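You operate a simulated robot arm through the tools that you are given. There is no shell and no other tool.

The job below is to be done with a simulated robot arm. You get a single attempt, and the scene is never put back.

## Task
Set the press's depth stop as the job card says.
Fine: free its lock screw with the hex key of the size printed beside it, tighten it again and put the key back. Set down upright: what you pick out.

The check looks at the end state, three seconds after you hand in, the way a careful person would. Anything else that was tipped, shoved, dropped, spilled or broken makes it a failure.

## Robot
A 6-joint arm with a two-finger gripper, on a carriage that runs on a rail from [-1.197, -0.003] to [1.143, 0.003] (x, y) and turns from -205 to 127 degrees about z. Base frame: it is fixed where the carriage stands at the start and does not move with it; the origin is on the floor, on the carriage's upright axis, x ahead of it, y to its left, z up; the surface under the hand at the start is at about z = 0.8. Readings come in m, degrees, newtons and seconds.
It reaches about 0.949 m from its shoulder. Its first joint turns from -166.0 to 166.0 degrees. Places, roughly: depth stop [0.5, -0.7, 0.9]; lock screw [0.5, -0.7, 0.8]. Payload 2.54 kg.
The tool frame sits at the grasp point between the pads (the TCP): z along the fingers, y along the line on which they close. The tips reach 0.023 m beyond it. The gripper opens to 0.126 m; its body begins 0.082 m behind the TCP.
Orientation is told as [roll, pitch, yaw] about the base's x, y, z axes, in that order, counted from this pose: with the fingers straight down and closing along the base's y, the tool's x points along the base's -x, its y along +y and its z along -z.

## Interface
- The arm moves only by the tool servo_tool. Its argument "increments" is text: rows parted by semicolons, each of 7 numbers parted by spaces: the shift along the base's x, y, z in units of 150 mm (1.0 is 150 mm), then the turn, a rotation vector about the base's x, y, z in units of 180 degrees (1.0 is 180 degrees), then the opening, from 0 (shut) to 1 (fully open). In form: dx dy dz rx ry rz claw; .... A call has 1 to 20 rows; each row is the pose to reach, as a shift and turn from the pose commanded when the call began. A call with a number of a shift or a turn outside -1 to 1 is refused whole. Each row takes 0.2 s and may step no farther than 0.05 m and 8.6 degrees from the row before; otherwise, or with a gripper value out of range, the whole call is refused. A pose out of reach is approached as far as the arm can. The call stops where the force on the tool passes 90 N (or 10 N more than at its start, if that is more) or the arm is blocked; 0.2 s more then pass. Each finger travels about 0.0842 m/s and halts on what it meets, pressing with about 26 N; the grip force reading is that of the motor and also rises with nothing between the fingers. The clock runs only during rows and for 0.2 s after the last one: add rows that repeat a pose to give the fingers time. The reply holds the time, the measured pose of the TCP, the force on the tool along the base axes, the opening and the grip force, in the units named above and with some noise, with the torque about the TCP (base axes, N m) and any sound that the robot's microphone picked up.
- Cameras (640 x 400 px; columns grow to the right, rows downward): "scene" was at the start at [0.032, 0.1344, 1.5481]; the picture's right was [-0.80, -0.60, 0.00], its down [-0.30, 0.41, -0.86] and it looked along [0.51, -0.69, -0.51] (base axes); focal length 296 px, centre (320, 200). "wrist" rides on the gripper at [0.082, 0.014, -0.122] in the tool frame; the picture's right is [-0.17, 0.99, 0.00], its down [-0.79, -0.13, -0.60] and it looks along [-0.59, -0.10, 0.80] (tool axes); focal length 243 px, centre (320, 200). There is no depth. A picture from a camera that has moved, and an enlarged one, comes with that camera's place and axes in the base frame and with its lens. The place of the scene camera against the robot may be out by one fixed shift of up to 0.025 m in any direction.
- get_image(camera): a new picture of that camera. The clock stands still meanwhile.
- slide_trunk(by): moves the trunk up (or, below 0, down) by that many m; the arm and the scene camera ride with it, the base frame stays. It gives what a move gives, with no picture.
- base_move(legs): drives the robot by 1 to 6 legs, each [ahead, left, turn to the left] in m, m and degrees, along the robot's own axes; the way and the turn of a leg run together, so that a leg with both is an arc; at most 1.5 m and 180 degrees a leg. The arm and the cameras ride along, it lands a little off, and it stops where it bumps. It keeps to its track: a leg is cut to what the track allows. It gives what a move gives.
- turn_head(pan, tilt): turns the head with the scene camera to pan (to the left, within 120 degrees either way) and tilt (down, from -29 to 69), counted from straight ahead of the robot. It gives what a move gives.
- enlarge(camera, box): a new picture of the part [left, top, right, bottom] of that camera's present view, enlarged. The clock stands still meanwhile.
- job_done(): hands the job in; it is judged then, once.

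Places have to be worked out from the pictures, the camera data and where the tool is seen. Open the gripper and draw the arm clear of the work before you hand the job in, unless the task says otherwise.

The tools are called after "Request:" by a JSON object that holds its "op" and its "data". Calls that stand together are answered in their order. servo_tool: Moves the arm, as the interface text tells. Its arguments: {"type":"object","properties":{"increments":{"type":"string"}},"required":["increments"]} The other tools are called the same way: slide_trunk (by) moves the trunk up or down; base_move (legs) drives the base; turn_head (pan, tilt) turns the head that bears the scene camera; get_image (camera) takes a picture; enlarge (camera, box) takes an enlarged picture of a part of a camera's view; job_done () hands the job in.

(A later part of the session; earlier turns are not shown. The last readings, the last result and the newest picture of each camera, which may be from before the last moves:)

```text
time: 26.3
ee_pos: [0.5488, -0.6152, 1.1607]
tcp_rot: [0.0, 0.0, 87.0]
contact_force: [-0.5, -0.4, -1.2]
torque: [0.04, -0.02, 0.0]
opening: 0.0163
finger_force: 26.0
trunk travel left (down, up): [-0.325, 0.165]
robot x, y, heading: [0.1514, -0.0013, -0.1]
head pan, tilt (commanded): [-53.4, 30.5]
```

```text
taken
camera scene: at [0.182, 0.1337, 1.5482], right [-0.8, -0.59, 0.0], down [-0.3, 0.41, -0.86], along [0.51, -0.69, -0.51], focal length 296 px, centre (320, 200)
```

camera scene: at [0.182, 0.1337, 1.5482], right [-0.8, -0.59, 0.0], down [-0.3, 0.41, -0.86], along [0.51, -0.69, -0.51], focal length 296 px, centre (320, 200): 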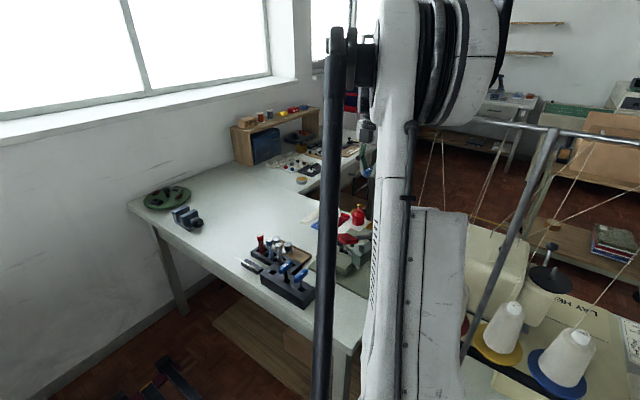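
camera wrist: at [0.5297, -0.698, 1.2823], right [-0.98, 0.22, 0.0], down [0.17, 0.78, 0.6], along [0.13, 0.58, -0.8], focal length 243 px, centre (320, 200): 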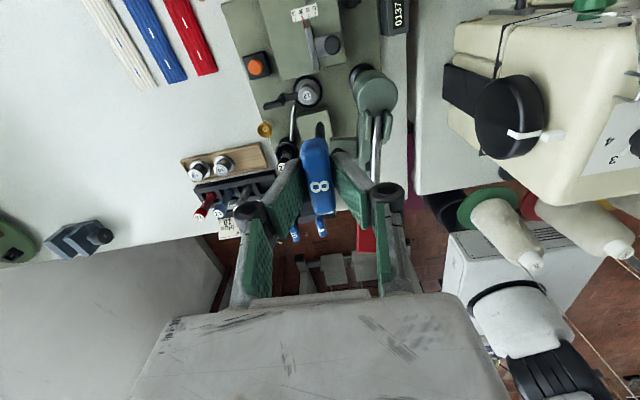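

I'll continue to above the lock screw, then look at screw and key tip together.

Request:
{"op": "servo_tool", "data": {"increments": "-0.15 -0.22 0 0 0 0 0; -0.3 -0.44 0 0 0 0 0; -0.44 -0.65 0 0 0 0 0; -0.44 -0.65 -0.3 0 0 0 0; -0.44 -0.65 -0.6 0 0 0 0; -0.44 -0.65 -0.6 0 0 0 0"}}

Request:
{"op": "get_image", "data": {"camera": "wrist"}}

Request:
{"op": "enlarge", "data": {"camera": "wrist", "box": [260, 60, 380, 180]}}

```text
time: 27.8
ee_pos: [0.5138, -0.6688, 1.172]
tcp_rot: [0.2, 1.3, 89.3]
contact_force: [-0.4, 0.0, -0.3]
torque: [0.01, -0.01, 0.05]
opening: 0.0162
finger_force: 25.8
trunk travel left (down, up): [-0.325, 0.165]
robot x, y, heading: [0.1526, 0.0018, 0.9]
head pan, tilt (commanded): [-53.4, 30.5]
stopped in row 6: the arm was blocked; the commanded pose is now the measured one
```

```text
taken
camera wrist: at [0.4986, -0.7489, 1.2962], right [-0.98, 0.18, 0.0], down [0.14, 0.8, 0.58], along [0.1, 0.57, -0.81], focal length 243 px, centre (320, 200)
```

wrist: 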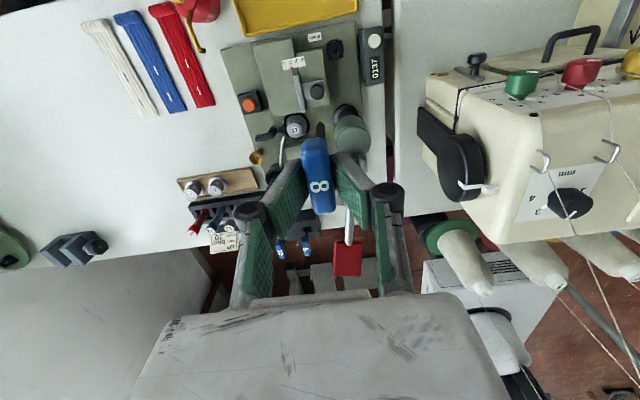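

```text
3.33 times, centred on (320, 120) of wrist
camera zoom: at [0.4986, -0.7489, 1.2962], right [-0.98, 0.18, 0.0], down [0.14, 0.8, 0.58], along [0.1, 0.57, -0.81], focal length 809 px, centre (320, 467)
```

zoom: 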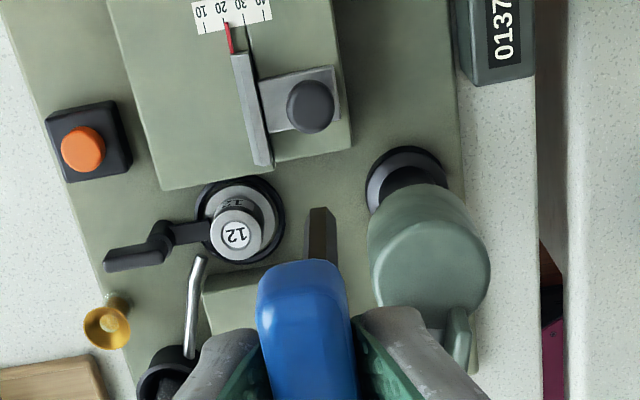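

The arm was blocked although the tool feels no force, so a link behind is touching something. I'll look at the scene camera before moving.

Request:
{"op": "get_image", "data": {"camera": "scene"}}

```text
taken
camera scene: at [0.1882, 0.1656, 1.5534], right [-0.79, -0.61, 0.02], down [-0.31, 0.39, -0.87], along [0.52, -0.7, -0.49], focal length 296 px, centre (320, 200)
```

scene: 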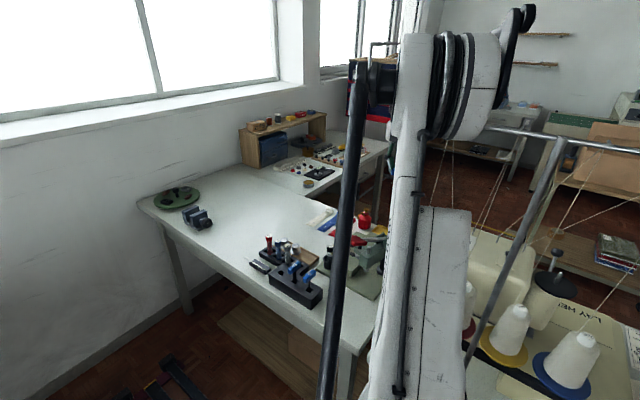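

The elbow seems to have met the bar of the thread stand. I'll back off the way I came straight away.

Request:
{"op": "servo_tool", "data": {"increments": "0.12 0.18 -0.03 0 0 -0.006 0; 0.24 0.36 -0.06 0 0 -0.012 0; 0.4 0.6 -0.06 0 0 -0.012 0; 0.4 0.6 -0.06 0 0 -0.012 0"}}

Request:
{"op": "get_image", "data": {"camera": "scene"}}

Request:
{"op": "get_image", "data": {"camera": "wrist"}}

```text
time: 28.8
ee_pos: [0.5567, -0.6146, 1.1237]
tcp_rot: [0.0, 0.0, 86.2]
contact_force: [-0.3, 0.7, -0.5]
torque: [-0.02, -0.03, 0.0]
opening: 0.0166
finger_force: 26.0
trunk travel left (down, up): [-0.325, 0.165]
robot x, y, heading: [0.1472, -0.0017, 0.6]
head pan, tilt (commanded): [-53.4, 30.5]
```

```text
taken
camera scene: at [0.1805, 0.1351, 1.5464], right [-0.8, -0.6, 0.0], down [-0.3, 0.41, -0.86], along [0.52, -0.69, -0.51], focal length 296 px, centre (320, 200)
```

scene: 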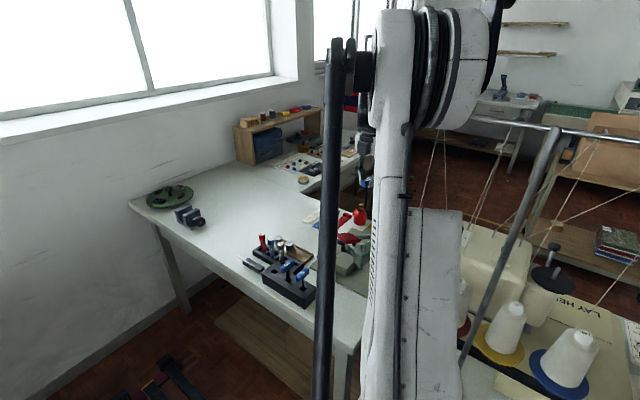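

```text
taken
camera wrist: at [0.5372, -0.6962, 1.245], right [-0.97, 0.23, 0.0], down [0.19, 0.78, 0.6], along [0.14, 0.58, -0.8], focal length 243 px, centre (320, 200)
```

wrist: 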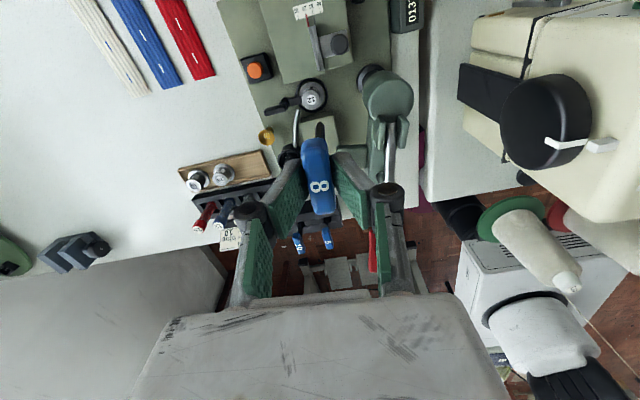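

The robot recovered and the stand looks unmoved. From the pictures, the stand's bar is at about z 1.43, y −0.325, ending at x≈0.34, so the elbow must stay well to the +x side: I'll raise the hand a little and drive the carriage to x≈0.5.

Request:
{"op": "servo_tool", "data": {"increments": "0.1 0.05 0.15 0 0 0 0; 0.2 0.1 0.3 0 0 0 0; 0.2 0.1 0.4 0 0 0 0; 0.2 0.1 0.4 0 0 0 0"}}

Request:
{"op": "base_move", "data": {"legs": [[0.35, 0, 0]]}}

Request:
{"op": "get_image", "data": {"camera": "scene"}}

Request:
{"op": "get_image", "data": {"camera": "wrist"}}

```text
time: 29.8
ee_pos: [0.5889, -0.5988, 1.1855]
tcp_rot: [0.0, 0.0, 86.2]
contact_force: [0.4, -1.0, -0.8]
torque: [0.01, 0.01, 0.01]
opening: 0.0161
finger_force: 25.7
trunk travel left (down, up): [-0.325, 0.165]
robot x, y, heading: [0.1508, 0.0019, 0.6]
head pan, tilt (commanded): [-53.4, 30.5]
```

```text
time: 32.0
ee_pos: [0.9357, -0.5991, 1.1858]
tcp_rot: [0.0, 0.0, 86.0]
contact_force: [0.3, -1.0, -0.5]
torque: [-0.02, 0.01, 0.01]
opening: 0.0162
finger_force: 26.1
trunk travel left (down, up): [-0.325, 0.165]
robot x, y, heading: [0.4967, 0.0017, 0.5]
head pan, tilt (commanded): [-53.4, 30.5]
```

```text
taken
camera scene: at [0.5309, 0.1355, 1.5481], right [-0.8, -0.6, 0.0], down [-0.3, 0.41, -0.86], along [0.52, -0.69, -0.51], focal length 296 px, centre (320, 200)
```

scene: 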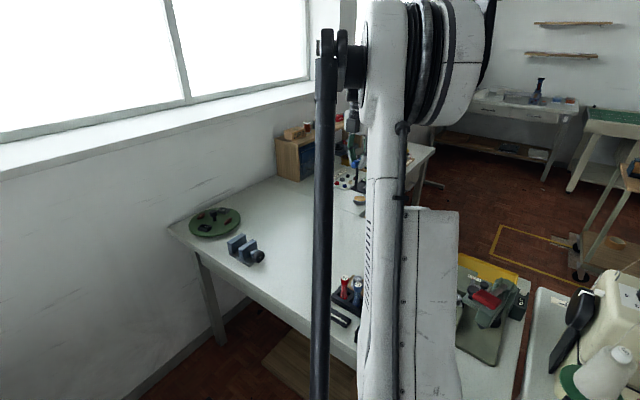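

```text
taken
camera wrist: at [0.917, -0.6807, 1.3072], right [-0.97, 0.23, 0.0], down [0.19, 0.78, 0.6], along [0.14, 0.58, -0.8], focal length 243 px, centre (320, 200)
```

wrist: 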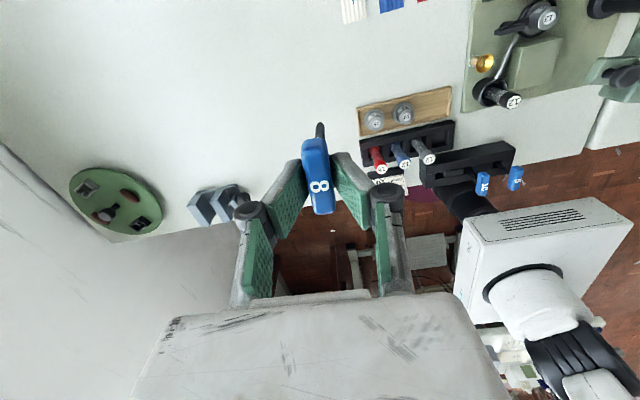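

The scene camera now sees the press at right. I'll zoom there to understand the lock screw, lever and depth stop from this side.

Request:
{"op": "enlarge", "data": {"camera": "scene", "box": [440, 240, 560, 370]}}

Request:
{"op": "enlarge", "data": {"camera": "scene", "box": [455, 255, 535, 305]}}

```text
3.08 times, centred on (500, 305) of scene
camera zoom: at [0.5309, 0.1355, 1.5481], right [-0.8, -0.6, 0.0], down [-0.3, 0.41, -0.86], along [0.52, -0.69, -0.51], focal length 912 px, centre (-234, -123)
```

zoom: 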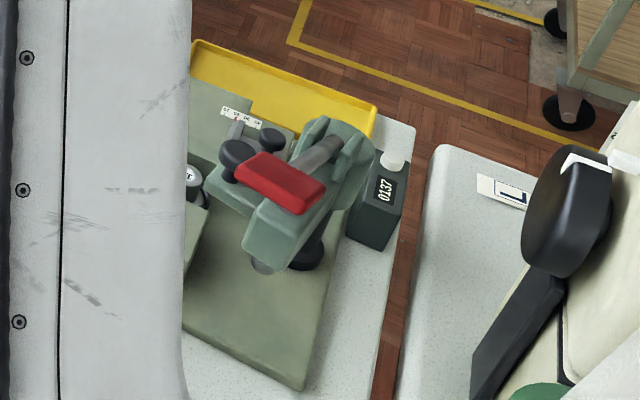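

```text
8.00 times, centred on (495, 280) of scene
camera zoom: at [0.5309, 0.1355, 1.5481], right [-0.8, -0.6, 0.0], down [-0.3, 0.41, -0.86], along [0.52, -0.69, -0.51], focal length 2370 px, centre (-1080, -440)
```

zoom: 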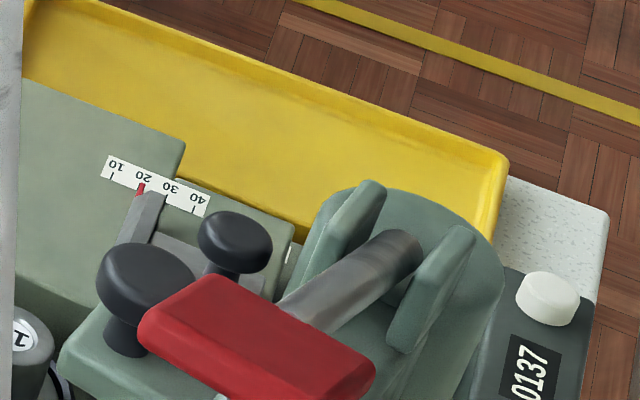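

The press is well visible: pointer near 21–22 and clear space above the lock screw. I'll travel the hand at z≈1.18 toward (0.486, −0.712) in steps.

Request:
{"op": "servo_tool", "data": {"increments": "-0.3 -0.1 0 0 0 0 0; -0.6 -0.2 0 0 0 0 0; -0.9 -0.25 0 0 0 0 0; -1 -0.25 0 0 0 0 0"}}

Request:
{"op": "servo_tool", "data": {"increments": "-0.3 -0.1 0 0 0 0 0; -0.6 -0.2 0 0 0 0 0; -0.9 -0.25 0 0 0 0 0; -1 -0.25 0 0 0 0 0"}}

Request:
{"op": "get_image", "data": {"camera": "scene"}}

Request:
{"op": "get_image", "data": {"camera": "wrist"}}

```text
time: 33.0
ee_pos: [0.7853, -0.6357, 1.1843]
tcp_rot: [0.0, 0.0, 86.1]
contact_force: [-0.2, -1.0, 0.1]
torque: [0.01, -0.02, 0.01]
opening: 0.0162
finger_force: 25.7
trunk travel left (down, up): [-0.325, 0.165]
robot x, y, heading: [0.4978, 0.0026, 0.3]
head pan, tilt (commanded): [-53.4, 30.5]
```

```text
time: 34.0
ee_pos: [0.6346, -0.674, 1.1863]
tcp_rot: [-0.1, 0.0, 85.9]
contact_force: [-0.3, -0.4, -1.0]
torque: [0.03, -0.01, 0.03]
opening: 0.0165
finger_force: 25.9
trunk travel left (down, up): [-0.325, 0.165]
robot x, y, heading: [0.5041, -0.0006, 0.3]
head pan, tilt (commanded): [-53.4, 30.5]
```

```text
taken
camera scene: at [0.5305, 0.1355, 1.5481], right [-0.8, -0.6, 0.0], down [-0.3, 0.41, -0.86], along [0.52, -0.69, -0.51], focal length 296 px, centre (320, 200)
```

scene: 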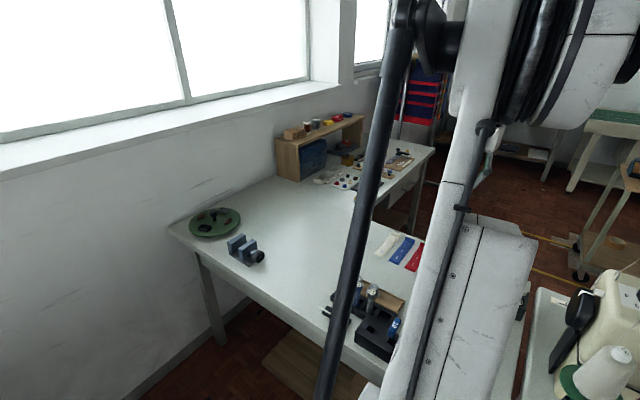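

```text
taken
camera wrist: at [0.6158, -0.7555, 1.3075], right [-0.97, 0.23, 0.0], down [0.19, 0.78, 0.6], along [0.14, 0.58, -0.8], focal length 243 px, centre (320, 200)
```

wrist: 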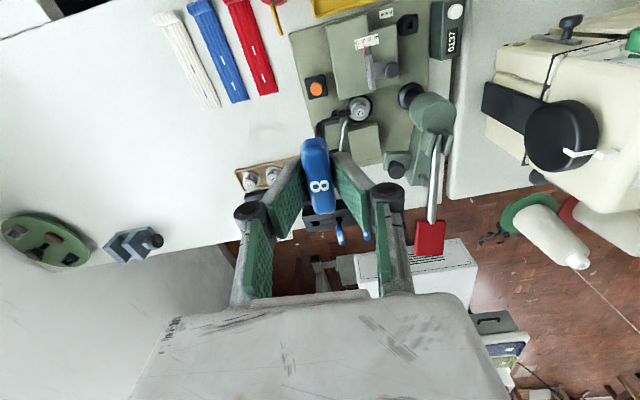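

The elbow's wide joint extends to the −x side and the stand's bar ends at x≈0.34, so I want more room. I'll drive the carriage on to x≈0.76, then bring the hand back to the screw.

Request:
{"op": "base_move", "data": {"legs": [[0.26, 0, 0]]}}

Request:
{"op": "servo_tool", "data": {"increments": "-0.3 -0.05 0 0 0 0 0; -0.6 -0.1 0 0 0 0 0; -0.9 -0.15 0 0 0 0 0; -1 -0.15 0 0 0 0 0"}}

Request:
{"op": "turn_head", "data": {"pan": -100, "tilt": 25}}

Request:
{"op": "get_image", "data": {"camera": "scene"}}

Request:
{"op": "get_image", "data": {"camera": "wrist"}}

```text
time: 35.9
ee_pos: [0.8942, -0.6733, 1.1861]
tcp_rot: [0.1, 0.1, 86.0]
contact_force: [0.6, 0.2, -0.6]
torque: [0.01, 0.02, -0.01]
opening: 0.0164
finger_force: 26.1
trunk travel left (down, up): [-0.325, 0.165]
robot x, y, heading: [0.7582, 0.0008, 0.4]
head pan, tilt (commanded): [-53.4, 30.5]
```

```text
time: 36.9
ee_pos: [0.789, -0.696, 1.185]
tcp_rot: [0.9, 0.2, 82.9]
contact_force: [-1.3, 0.3, -0.2]
torque: [0.04, -0.07, 0.0]
opening: 0.0163
finger_force: 26.4
out of reach, approached as far as the arm can: row 2, 3, 4
trunk travel left (down, up): [-0.325, 0.165]
robot x, y, heading: [0.7588, 0.0046, 0.2]
head pan, tilt (commanded): [-53.4, 30.5]
```

```text
time: 38.0
ee_pos: [0.7897, -0.6962, 1.1852]
tcp_rot: [0.9, 0.2, 83.0]
contact_force: [-0.5, -0.3, -1.4]
torque: [-0.01, -0.02, 0.04]
opening: 0.0161
finger_force: 25.7
trunk travel left (down, up): [-0.325, 0.165]
robot x, y, heading: [0.7585, 0.0007, 0.2]
head pan, tilt (commanded): [-100.0, 25.0]
```

```text
taken
camera scene: at [0.7203, 0.1177, 1.5569], right [-0.99, 0.17, 0.0], down [0.07, 0.42, -0.91], along [-0.16, -0.89, -0.42], focal length 296 px, centre (320, 200)
```

scene: 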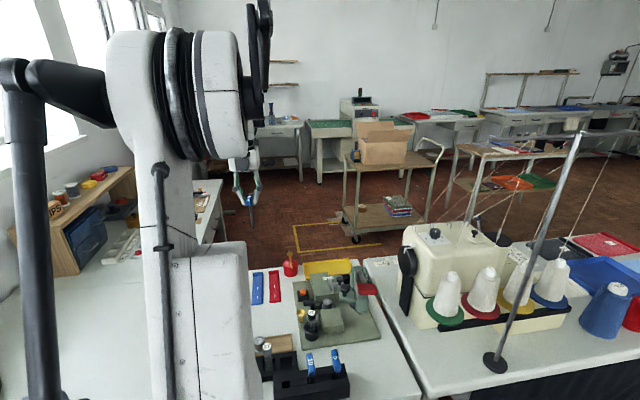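

```text
taken
camera wrist: at [0.7688, -0.7765, 1.308], right [-0.96, 0.29, 0.02], down [0.24, 0.77, 0.59], along [0.16, 0.57, -0.81], focal length 243 px, centre (320, 200)
```

wrist: 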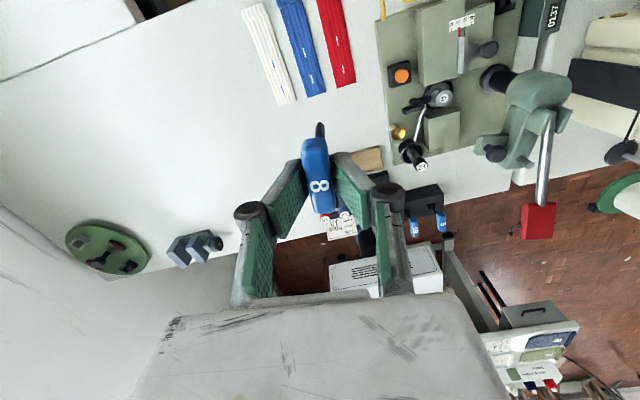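

Excellent view now: the bench, press and stand are all visible. The "out of reach" came from the wrist yaw limit, so I'll use a smaller yaw at the screw. First I'll zoom in on the press to judge heights and the lock screw.

Request:
{"op": "enlarge", "data": {"camera": "scene", "box": [290, 250, 390, 350]}}

Request:
{"op": "enlarge", "data": {"camera": "scene", "box": [320, 255, 390, 305]}}

Request:
{"op": "enlarge", "data": {"camera": "scene", "box": [250, 320, 370, 400]}}

```text
4.00 times, centred on (340, 300) of scene
camera zoom: at [0.7203, 0.1177, 1.5569], right [-0.99, 0.17, 0.0], down [0.07, 0.42, -0.91], along [-0.16, -0.89, -0.42], focal length 1185 px, centre (240, -200)
```

zoom: 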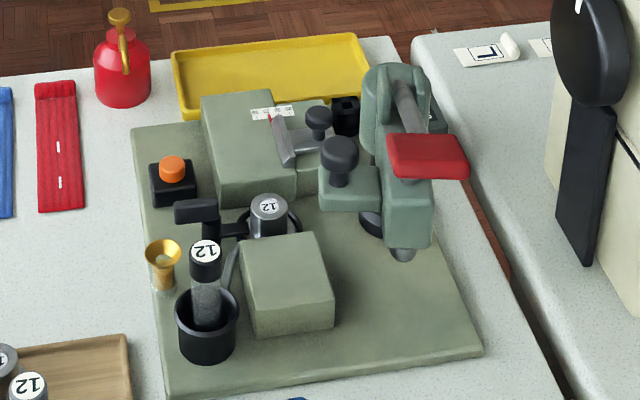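

```text
8.00 times, centred on (355, 280) of scene
camera zoom: at [0.7203, 0.1177, 1.5569], right [-0.99, 0.17, 0.0], down [0.07, 0.42, -0.91], along [-0.16, -0.89, -0.42], focal length 2370 px, centre (40, -440)
```

zoom: 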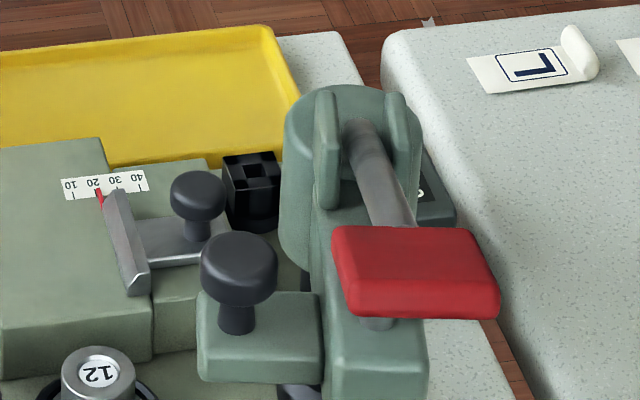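

```text
5.00 times, centred on (310, 360) of scene
camera zoom: at [0.7203, 0.1177, 1.5569], right [-0.99, 0.17, 0.0], down [0.07, 0.42, -0.91], along [-0.16, -0.89, -0.42], focal length 1481 px, centre (370, -600)
```

zoom: 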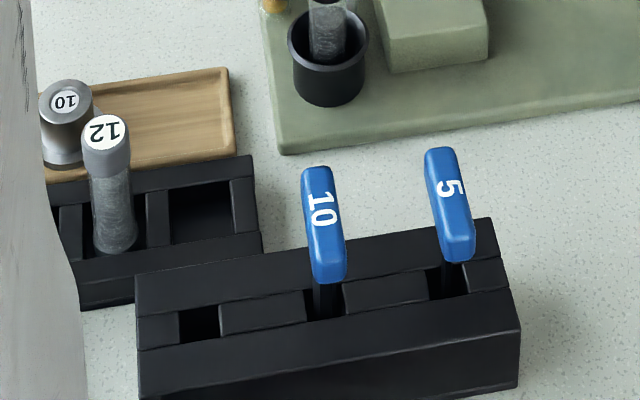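

The view shows the lock screw as a dark square head with a square-ish hole, right beside the gray block. I'll zoom further on it and on the empty rack slot.

Request:
{"op": "enlarge", "data": {"camera": "scene", "box": [340, 268, 360, 288]}}

Request:
{"op": "enlarge", "data": {"camera": "scene", "box": [275, 370, 315, 395]}}

Request:
{"op": "enlarge", "data": {"camera": "scene", "box": [220, 150, 280, 210]}}

```text
16.00 times, centred on (350, 278) of scene
camera zoom: at [0.7203, 0.1177, 1.5569], right [-0.99, 0.17, 0.0], down [0.07, 0.42, -0.91], along [-0.16, -0.89, -0.42], focal length 4740 px, centre (-160, -1048)
```

zoom: 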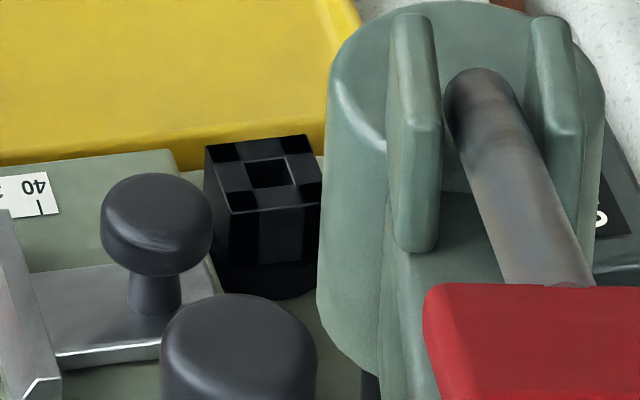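

```text
16.00 times, centred on (295, 382) of scene
camera zoom: at [0.7203, 0.1177, 1.5569], right [-0.99, 0.17, 0.0], down [0.07, 0.42, -0.91], along [-0.16, -0.89, -0.42], focal length 4740 px, centre (720, -2720)
```

zoom: 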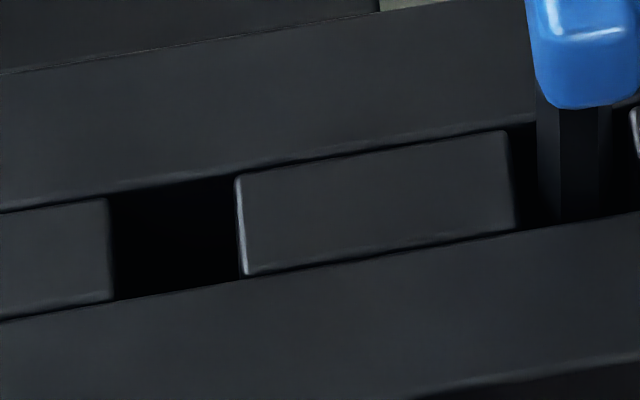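

```text
6.67 times, centred on (250, 180) of scene
camera zoom: at [0.7203, 0.1177, 1.5569], right [-0.99, 0.17, 0.0], down [0.07, 0.42, -0.91], along [-0.16, -0.89, -0.42], focal length 1975 px, centre (787, 333)
```

zoom: 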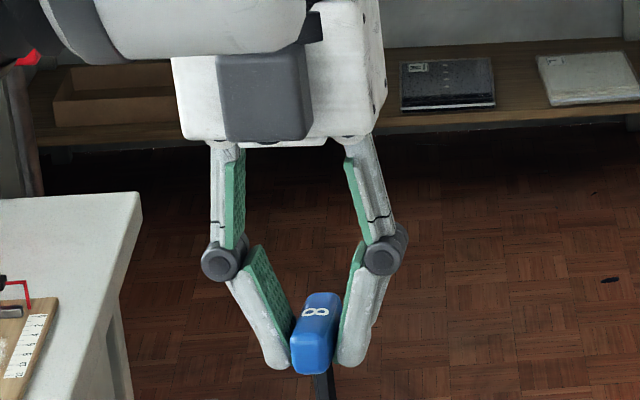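

The scene view now gives a clear picture: the lock screw head is a 24 mm square aligned with the axes (yaw ≈ 0±2°) with a ~9 mm square hole. I'll rotate the hand clockwise by ~88° first (away from the yaw limit) in clear space.

Request:
{"op": "servo_tool", "data": {"increments": "0 0 0 0 0 -0.044 0; 0 0 0 0 0 -0.088 0; 0 0 0 0 0 -0.132 0; 0 0 0 0 0 -0.176 0; 0 0 0 0 0 -0.22 0; 0 0 0 0 0 -0.264 0; 0 0 0 0 0 -0.308 0; 0 0 0 0 0 -0.352 0; 0 0 0 0 0 -0.396 0; 0 0 0 0 0 -0.44 0; 0 0 0 0 0 -0.478 0; 0 0 0 0 0 -0.478 0"}}

Request:
{"op": "get_image", "data": {"camera": "wrist"}}

Request:
{"op": "get_image", "data": {"camera": "scene"}}

```text
time: 40.6
ee_pos: [0.7901, -0.6968, 1.1859]
tcp_rot: [1.0, 0.1, -3.2]
contact_force: [0.1, -0.1, -0.6]
torque: [0.0, 0.01, -0.02]
opening: 0.0163
finger_force: 25.4
trunk travel left (down, up): [-0.325, 0.165]
robot x, y, heading: [0.7584, 0.0022, 0.0]
head pan, tilt (commanded): [-100.0, 25.0]
```

```text
taken
camera wrist: at [0.7095, -0.681, 1.3082], right [0.22, 0.98, 0.02], down [0.78, -0.19, 0.59], along [0.58, -0.12, -0.81], focal length 243 px, centre (320, 200)
```

wrist: 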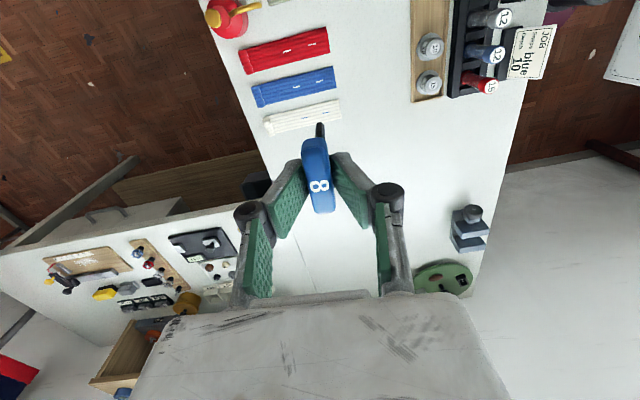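

```text
taken
camera scene: at [0.7202, 0.1177, 1.5569], right [-0.98, 0.17, 0.0], down [0.07, 0.42, -0.91], along [-0.16, -0.89, -0.42], focal length 296 px, centre (320, 200)
```

scene: 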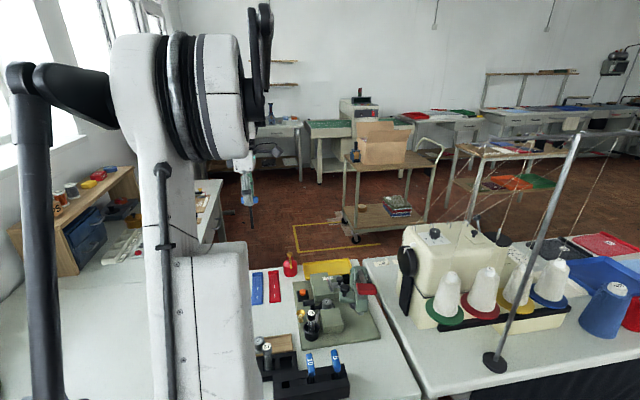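

The hand is at yaw −3° with ~1° of roll left over. I'll level it, rotate on to yaw ≈ −90°, and move 0.15 m toward the screw.

Request:
{"op": "servo_tool", "data": {"increments": "-0.09 -0.01 0 -0.0056 0 -0.044 0; -0.18 -0.02 0 -0.0056 0 -0.088 0; -0.27 -0.03 0 -0.0056 0 -0.132 0; -0.36 -0.04 0 -0.0056 0 -0.176 0; -0.45 -0.05 0 -0.0056 0 -0.22 0; -0.54 -0.06 0 -0.0056 0 -0.264 0; -0.63 -0.07 0 -0.0056 0 -0.308 0; -0.72 -0.08 0 -0.0056 0 -0.352 0; -0.81 -0.09 0 -0.0056 0 -0.396 0; -0.9 -0.1 0 -0.0056 0 -0.44 0; -1 -0.11 0 -0.0056 0 -0.48 0; -1 -0.11 0 -0.0056 0 -0.48 0"}}

Request:
{"op": "get_image", "data": {"camera": "wrist"}}

Request:
{"op": "get_image", "data": {"camera": "scene"}}

```text
time: 43.2
ee_pos: [0.6398, -0.714, 1.1867]
tcp_rot: [0.4, -0.5, -89.6]
contact_force: [0.6, -0.1, -0.3]
torque: [-0.02, 0.02, 0.01]
opening: 0.0161
finger_force: 26.2
trunk travel left (down, up): [-0.325, 0.165]
robot x, y, heading: [0.7575, 0.0051, 0.2]
head pan, tilt (commanded): [-100.0, 25.0]
```

```text
taken
camera wrist: at [0.6528, -0.6305, 1.3072], right [0.99, -0.16, 0.01], down [-0.13, -0.79, 0.6], along [-0.09, -0.6, -0.8], focal length 243 px, centre (320, 200)
```

wrist: 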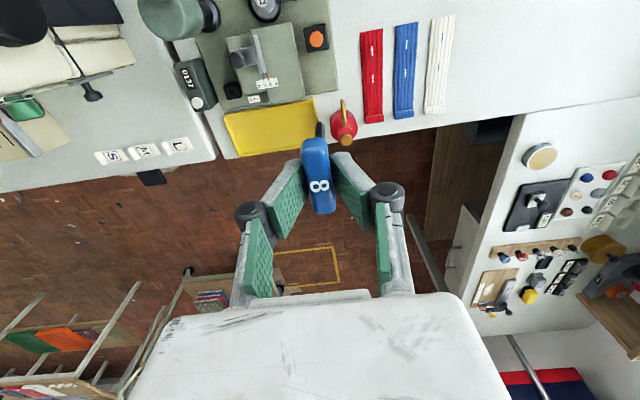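

```text
taken
camera scene: at [0.7201, 0.1176, 1.5569], right [-0.98, 0.17, 0.0], down [0.07, 0.42, -0.91], along [-0.16, -0.89, -0.42], focal length 296 px, centre (320, 200)
```

scene: 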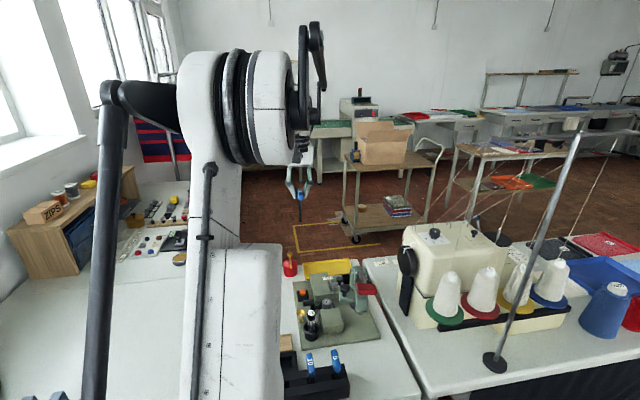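

The key hangs straight and the view stays clear. I'll move over the screw at this height, correcting the small residual tilt.

Request:
{"op": "servo_tool", "data": {"increments": "-0.25 0 0 -0.0022 0.0028 0 0; -0.5 0 0 -0.0022 0.0028 0 0; -0.75 0 0 -0.0022 0.0028 0 0; -1 0 0 -0.0022 0.0028 0 0; -1 0 -0.2 -0.0022 0.0028 0 0; -1 0 -0.4 -0.0022 0.0028 0 0; -1 0 -0.4 -0.0022 0.0028 0 0"}}

Request:
{"op": "get_image", "data": {"camera": "wrist"}}

Request:
{"op": "get_image", "data": {"camera": "scene"}}

```text
time: 44.9
ee_pos: [0.4899, -0.7129, 1.125]
tcp_rot: [-0.2, -0.9, -89.5]
contact_force: [-0.4, -0.8, -1.1]
torque: [0.0, -0.01, -0.01]
opening: 0.0161
finger_force: 26.3
trunk travel left (down, up): [-0.325, 0.165]
robot x, y, heading: [0.7603, 0.0011, 0.4]
head pan, tilt (commanded): [-100.0, 25.0]
```

```text
taken
camera wrist: at [0.5046, -0.6297, 1.2458], right [0.99, -0.16, 0.0], down [-0.12, -0.78, 0.61], along [-0.1, -0.6, -0.79], focal length 243 px, centre (320, 200)
```

wrist: 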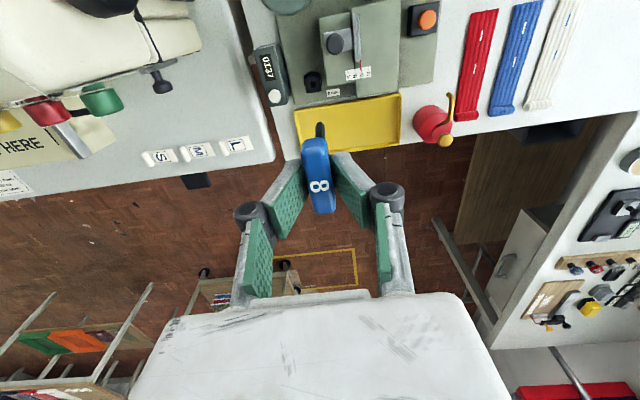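

```text
taken
camera scene: at [0.7201, 0.1174, 1.5569], right [-0.98, 0.17, 0.0], down [0.07, 0.42, -0.91], along [-0.16, -0.89, -0.42], focal length 296 px, centre (320, 200)
```

scene: 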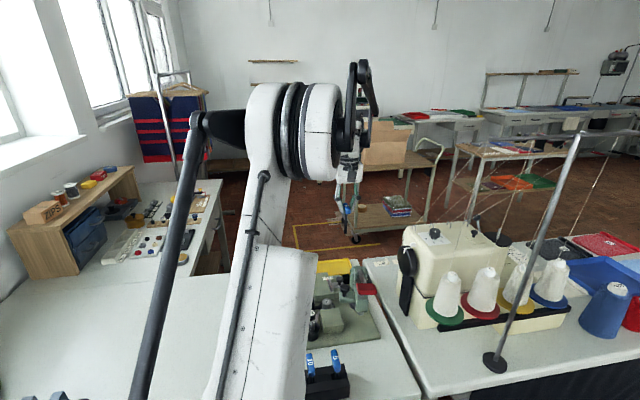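

The tilt readings are in the yawed frame, so I'll correct with rx +0.9°. The screw is visible in both views; I zoom in on the tip and screw.

Request:
{"op": "servo_tool", "data": {"increments": "0 0 -0.1 0.005 -0.0011 0 0; 0 0 -0.2 0.005 -0.0011 0 0; 0 0 -0.2 0.005 -0.0011 0 0; 0 0 -0.2 0.005 -0.0011 0 0"}}

Request:
{"op": "enlarge", "data": {"camera": "wrist", "box": [270, 50, 370, 150]}}

Request:
{"op": "enlarge", "data": {"camera": "scene", "box": [315, 180, 375, 300]}}

```text
time: 45.9
ee_pos: [0.4918, -0.7129, 1.0957]
tcp_rot: [0.0, 0.0, -89.6]
contact_force: [-1.3, 0.5, -0.5]
torque: [-0.01, 0.03, 0.03]
opening: 0.0164
finger_force: 26.2
trunk travel left (down, up): [-0.325, 0.165]
robot x, y, heading: [0.7584, 0.0019, 0.2]
head pan, tilt (commanded): [-100.0, 25.0]
```

```text
4.00 times, centred on (320, 100) of wrist
camera zoom: at [0.504, -0.6314, 1.2177], right [0.99, -0.16, 0.0], down [-0.13, -0.79, 0.6], along [-0.09, -0.59, -0.8], focal length 970 px, centre (320, 600)
```

zoom: 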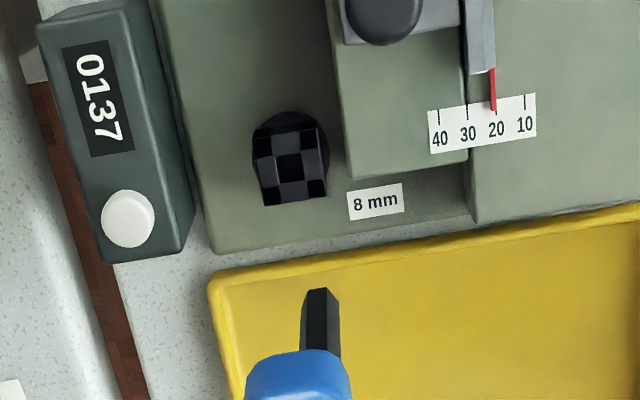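

```text
3.33 times, centred on (345, 240) of scene
camera zoom: at [0.7202, 0.1178, 1.5569], right [-0.98, 0.17, 0.0], down [0.07, 0.42, -0.91], along [-0.16, -0.89, -0.42], focal length 987 px, centre (237, 67)
```

zoom: 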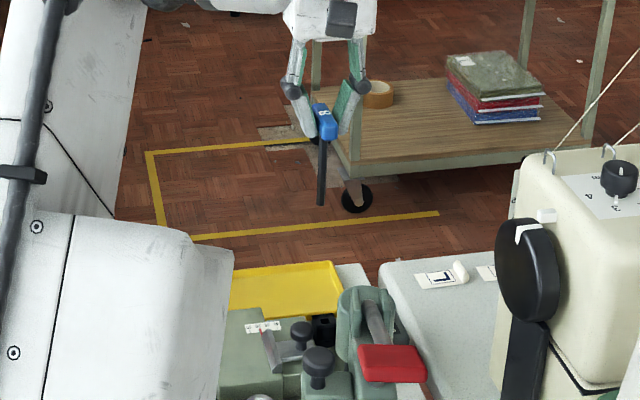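

The lock screw's hole computes to about (0.479, −0.714, z≈0.85), the key tip is ~0.115 m under the TCP. I'll shift −13 mm in x and lower so the tip hovers ~3 cm above the screw, then look again.

Request:
{"op": "servo_tool", "data": {"increments": "-0.085 0.01 -0.2 0 0 0 0; -0.085 0.01 -0.4 0 0 0 0; -0.085 0.01 -0.6 0 0 0 0; -0.085 0.01 -0.6 0 0 0 0; -0.085 0.01 -0.6 0 0 0 0"}}

Request:
{"op": "enlarge", "data": {"camera": "wrist", "box": [280, 80, 360, 160]}}

Request:
{"op": "enlarge", "data": {"camera": "scene", "box": [325, 220, 375, 300]}}

```text
time: 47.0
ee_pos: [0.4794, -0.7112, 1.0042]
tcp_rot: [0.0, 0.1, -89.5]
contact_force: [0.0, -0.3, -0.2]
torque: [0.0, -0.01, 0.04]
opening: 0.016
finger_force: 25.5
trunk travel left (down, up): [-0.325, 0.165]
robot x, y, heading: [0.7611, 0.002, -0.2]
head pan, tilt (commanded): [-100.0, 25.0]
```

```text
5.00 times, centred on (320, 120) of wrist
camera zoom: at [0.4918, -0.6289, 1.1274], right [0.99, -0.16, 0.0], down [-0.13, -0.79, 0.6], along [-0.09, -0.59, -0.8], focal length 1213 px, centre (320, 600)
```

zoom: 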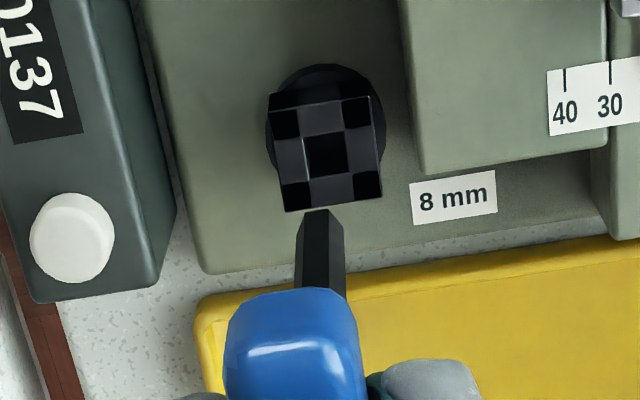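

```text
5.00 times, centred on (350, 260) of scene
camera zoom: at [0.7202, 0.1178, 1.5569], right [-0.98, 0.17, 0.0], down [0.07, 0.42, -0.91], along [-0.16, -0.89, -0.42], focal length 1481 px, centre (170, -100)
```

zoom: 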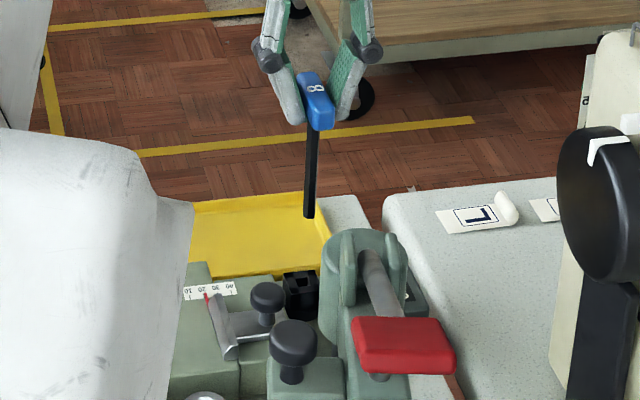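

Combining both views, the screw is ~6 mm farther in −y than the tip and ~60 mm below it, with x aligned within 1 mm. I'll shift −6 mm in y and lower by 48 mm, then recheck.

Request:
{"op": "servo_tool", "data": {"increments": "0 -0.04 -0.1 0 0 0 0; 0 -0.04 -0.2 0 0 0 0; 0 -0.04 -0.28 0 0 0 0; 0 -0.04 -0.32 0 0 0 0; 0 -0.04 -0.32 0 0 0 0"}}

Request:
{"op": "enlarge", "data": {"camera": "wrist", "box": [290, 90, 350, 150]}}

Request:
{"op": "enlarge", "data": {"camera": "scene", "box": [335, 245, 365, 295]}}

```text
time: 48.2
ee_pos: [0.4776, -0.7183, 0.959]
tcp_rot: [0.1, 0.1, -89.5]
contact_force: [0.2, 0.4, 0.1]
torque: [0.02, 0.02, 0.0]
opening: 0.0163
finger_force: 26.0
trunk travel left (down, up): [-0.325, 0.165]
robot x, y, heading: [0.7535, 0.006, 0.3]
head pan, tilt (commanded): [-100.0, 25.0]
```

```text
6.67 times, centred on (320, 120) of wrist
camera zoom: at [0.4907, -0.6361, 1.0795], right [0.99, -0.16, 0.0], down [-0.13, -0.79, 0.6], along [-0.09, -0.59, -0.8], focal length 1618 px, centre (320, 733)
```

zoom: 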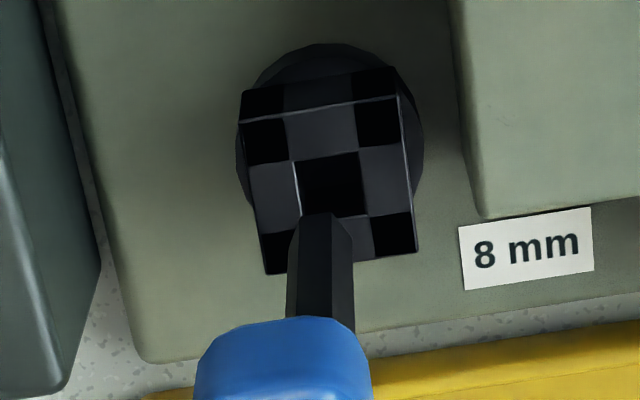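

```text
8.00 times, centred on (350, 270) of scene
camera zoom: at [0.7202, 0.1175, 1.5569], right [-0.98, 0.17, 0.0], down [0.07, 0.42, -0.91], along [-0.16, -0.89, -0.42], focal length 2370 px, centre (80, -360)
```

zoom: 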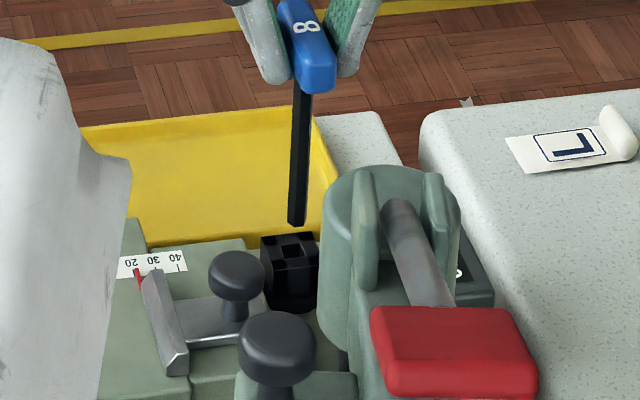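

Tip is ~15 mm above the hole and closely aligned. I'll zoom in tighter in both cameras to refine the remaining x/y offset to sub-millimetre.

Request:
{"op": "enlarge", "data": {"camera": "scene", "box": [340, 266, 356, 282]}}

Request:
{"op": "enlarge", "data": {"camera": "wrist", "box": [305, 100, 340, 135]}}

```text
16.00 times, centred on (348, 274) of scene
camera zoom: at [0.7202, 0.1175, 1.5569], right [-0.98, 0.17, 0.0], down [0.07, 0.42, -0.91], along [-0.16, -0.89, -0.42], focal length 4740 px, centre (-128, -984)
```

zoom: 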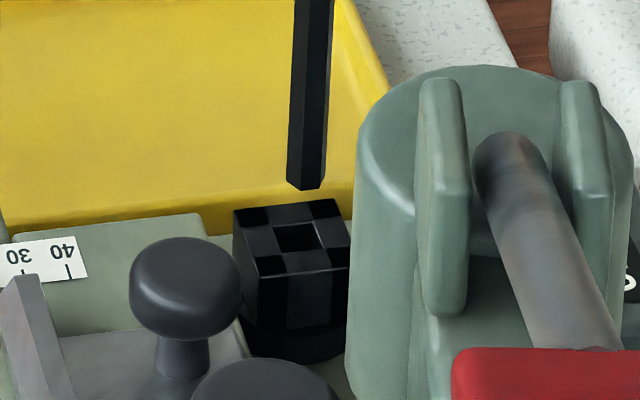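

```text
11.43 times, centred on (322, 118) of wrist
camera zoom: at [0.4907, -0.6361, 1.0795], right [0.99, -0.16, 0.0], down [-0.13, -0.79, 0.6], along [-0.09, -0.59, -0.8], focal length 2773 px, centre (291, 1143)
```

zoom: 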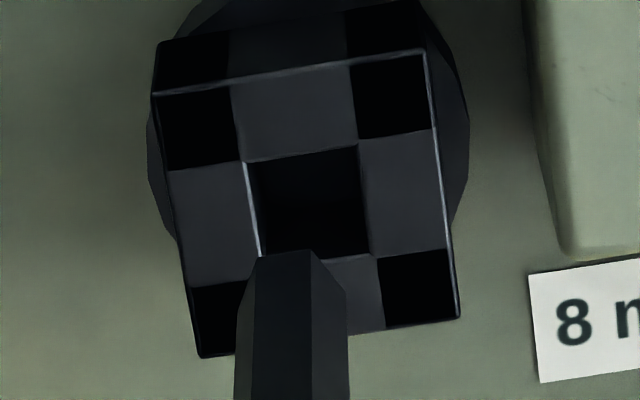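

The zooms show a ~10 mm square hole and the hex tip ~15 mm above it; the hole is about +2.5 mm in y and +1 mm in x from the tip axis. I'll correct this, lower 11 mm, and recheck.

Request:
{"op": "servo_tool", "data": {"increments": "0.0067 0.0167 0 0 0 0 0; 0.0067 0.0167 -0.04 0 0 0 0; 0.0067 0.0167 -0.073 0 0 0 0; 0.0067 0.0167 -0.073 0 0 0 0; 0.0067 0.0167 -0.073 0 0 0 0"}}

Request:
{"op": "enlarge", "data": {"camera": "scene", "box": [340, 266, 356, 282]}}

Request:
{"op": "enlarge", "data": {"camera": "wrist", "box": [305, 100, 340, 135]}}

```text
time: 49.5
ee_pos: [0.4782, -0.7147, 0.9466]
tcp_rot: [0.1, 0.1, -89.4]
contact_force: [-0.3, 0.4, 0.1]
torque: [0.0, 0.02, 0.02]
opening: 0.0161
finger_force: 25.6
trunk travel left (down, up): [-0.325, 0.165]
robot x, y, heading: [0.7602, 0.0027, 0.2]
head pan, tilt (commanded): [-100.0, 25.0]
```

```text
16.00 times, centred on (348, 274) of scene
camera zoom: at [0.7202, 0.1177, 1.5569], right [-0.98, 0.17, 0.0], down [0.07, 0.42, -0.91], along [-0.16, -0.89, -0.42], focal length 4740 px, centre (-128, -984)
```

zoom: 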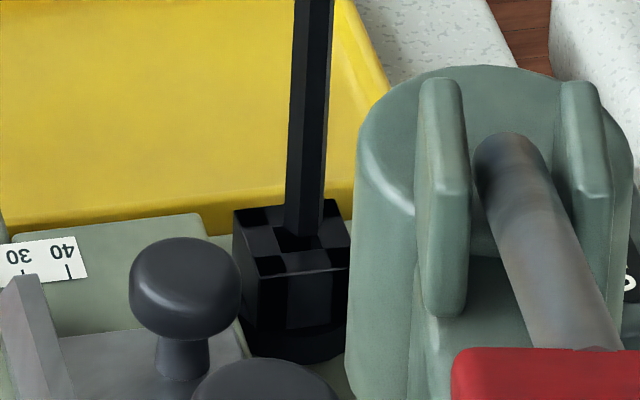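

```text
11.43 times, centred on (322, 118) of wrist
camera zoom: at [0.4914, -0.6335, 1.0686], right [0.99, -0.16, 0.0], down [-0.13, -0.79, 0.6], along [-0.09, -0.59, -0.8], focal length 2773 px, centre (291, 1143)
```

zoom: 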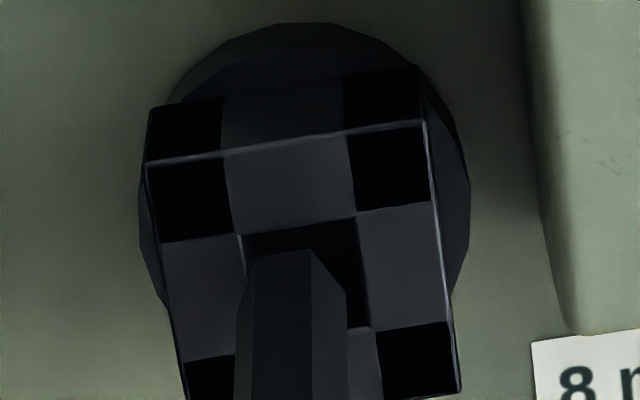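

The views agree: y is aligned, x needs +1.0 mm more, and yaw matches the hole within half a degree. I'll shift x +1 mm and lower 7 mm gently, checking the force.

Request:
{"op": "servo_tool", "data": {"increments": "0.0067 0 0 0 0 0 0; 0.0067 0 -0.015 0 0 0 0; 0.0067 0 -0.03 0 0 0 0; 0.0067 0 -0.045 0 0 0 0; 0.0067 0 -0.045 0 0 0 0"}}

Request:
{"op": "enlarge", "data": {"camera": "scene", "box": [340, 266, 356, 282]}}

Request:
{"op": "enlarge", "data": {"camera": "wrist", "box": [305, 100, 340, 135]}}

```text
time: 50.6
ee_pos: [0.4792, -0.7152, 0.94]
tcp_rot: [0.0, 0.0, -89.6]
contact_force: [-0.4, 0.4, -0.1]
torque: [-0.04, -0.01, -0.05]
opening: 0.016
finger_force: 26.0
trunk travel left (down, up): [-0.325, 0.165]
robot x, y, heading: [0.7562, 0.0018, -0.0]
head pan, tilt (commanded): [-100.0, 25.0]
```

```text
16.00 times, centred on (348, 274) of scene
camera zoom: at [0.7202, 0.1176, 1.5569], right [-0.98, 0.17, 0.0], down [0.07, 0.42, -0.91], along [-0.16, -0.89, -0.42], focal length 4740 px, centre (-128, -984)
```

zoom: 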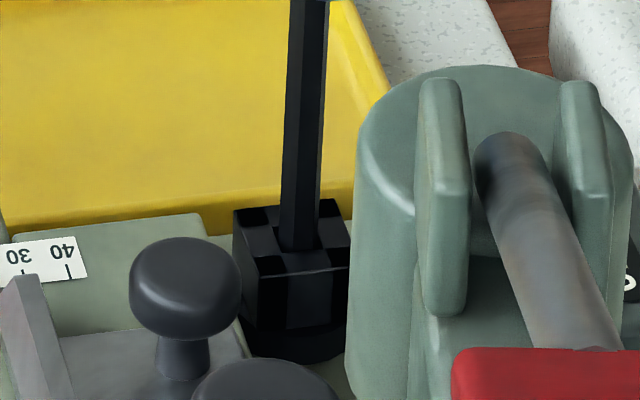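

```text
11.43 times, centred on (322, 118) of wrist
camera zoom: at [0.4925, -0.6335, 1.0616], right [0.99, -0.16, 0.0], down [-0.13, -0.79, 0.6], along [-0.09, -0.59, -0.8], focal length 2773 px, centre (291, 1143)
```

zoom: 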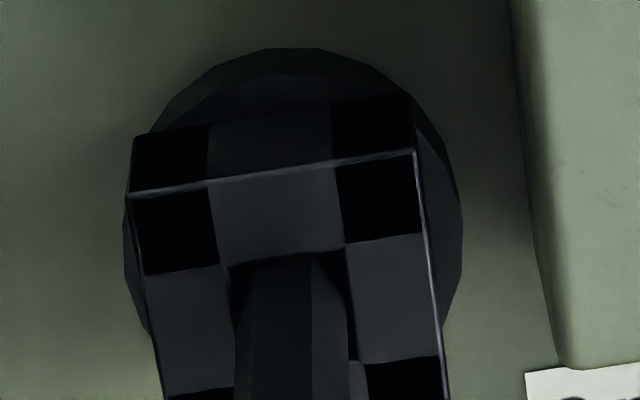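

No contact force, and the shaft appears centered within the hole outline. I'll continue lowering in small steps.

Request:
{"op": "servo_tool", "data": {"increments": "0 0 -0.015 0 0 0 0; 0 0 -0.03 0 0 0 0; 0 0 -0.045 0 0 0 0; 0 0 -0.06 0 0 0 0; 0 0 -0.06 0 0 0 0"}}

Request:
{"op": "enlarge", "data": {"camera": "scene", "box": [340, 266, 356, 282]}}

Request:
{"op": "enlarge", "data": {"camera": "wrist", "box": [290, 100, 350, 160]}}

```text
time: 51.9
ee_pos: [0.4795, -0.7152, 0.9319]
tcp_rot: [0.1, 0.0, -89.5]
contact_force: [-0.2, 0.4, -0.5]
torque: [0.0, 0.0, -0.02]
opening: 0.0164
finger_force: 25.9
trunk travel left (down, up): [-0.325, 0.165]
robot x, y, heading: [0.7596, -0.0013, -0.0]
head pan, tilt (commanded): [-100.0, 25.0]
```

```text
16.00 times, centred on (348, 274) of scene
camera zoom: at [0.7202, 0.1176, 1.5569], right [-0.98, 0.17, 0.0], down [0.07, 0.42, -0.91], along [-0.16, -0.89, -0.42], focal length 4740 px, centre (-128, -984)
```

zoom: 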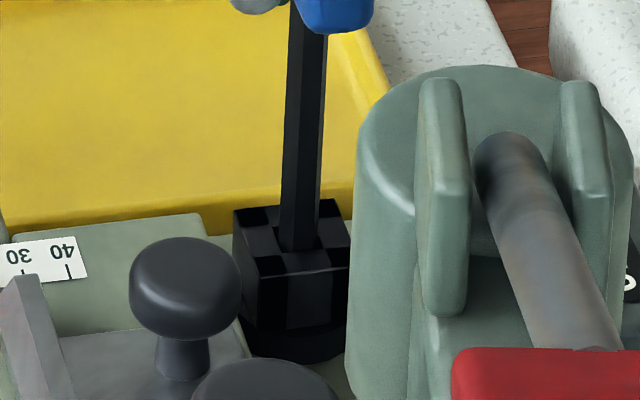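

```text
6.67 times, centred on (320, 130) of wrist
camera zoom: at [0.4925, -0.6335, 1.0529], right [0.99, -0.16, 0.0], down [-0.13, -0.79, 0.6], along [-0.09, -0.59, -0.8], focal length 1618 px, centre (320, 667)
```

zoom: 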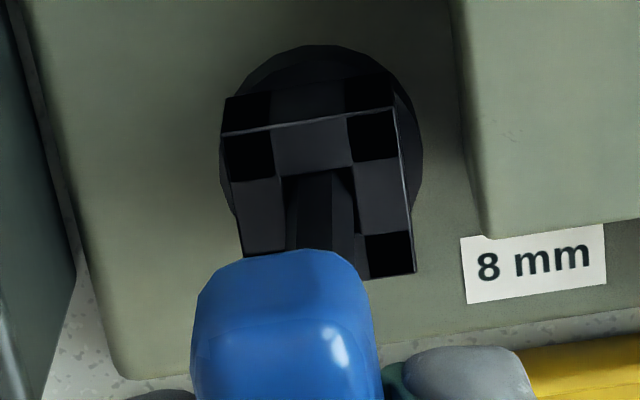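

The shaft is entering the hole freely. I'll keep lowering until it is properly seated, watching the force.

Request:
{"op": "servo_tool", "data": {"increments": "0 0 -0.015 0 0 0 0; 0 0 -0.03 0 0 0 0; 0 0 -0.045 0 0 0 0; 0 0 -0.06 0 0 0 0; 0 0 -0.06 0 0 0 0"}}

Request:
{"op": "enlarge", "data": {"camera": "scene", "box": [335, 255, 363, 283]}}

```text
time: 53.0
ee_pos: [0.4797, -0.7156, 0.9218]
tcp_rot: [0.1, 0.0, -89.6]
contact_force: [-0.1, 1.0, 0.0]
torque: [0.06, 0.01, 0.0]
opening: 0.014
finger_force: 25.5
trunk travel left (down, up): [-0.325, 0.165]
robot x, y, heading: [0.7576, 0.0002, 0.3]
head pan, tilt (commanded): [-100.0, 25.0]
```

```text
14.29 times, centred on (349, 269) of scene
camera zoom: at [0.7202, 0.1178, 1.5566], right [-0.98, 0.17, 0.0], down [0.07, 0.42, -0.91], along [-0.16, -0.89, -0.42], focal length 4232 px, centre (-94, -786)
```

zoom: 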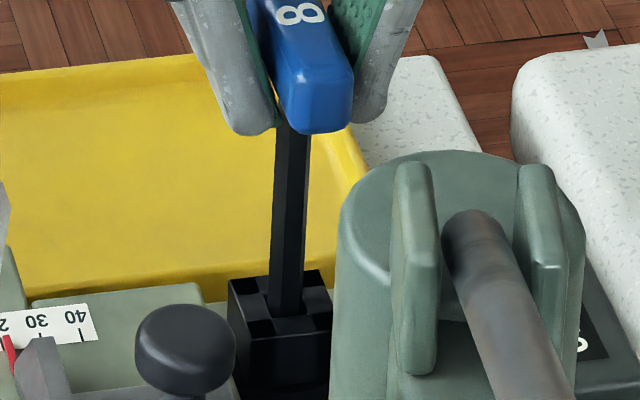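

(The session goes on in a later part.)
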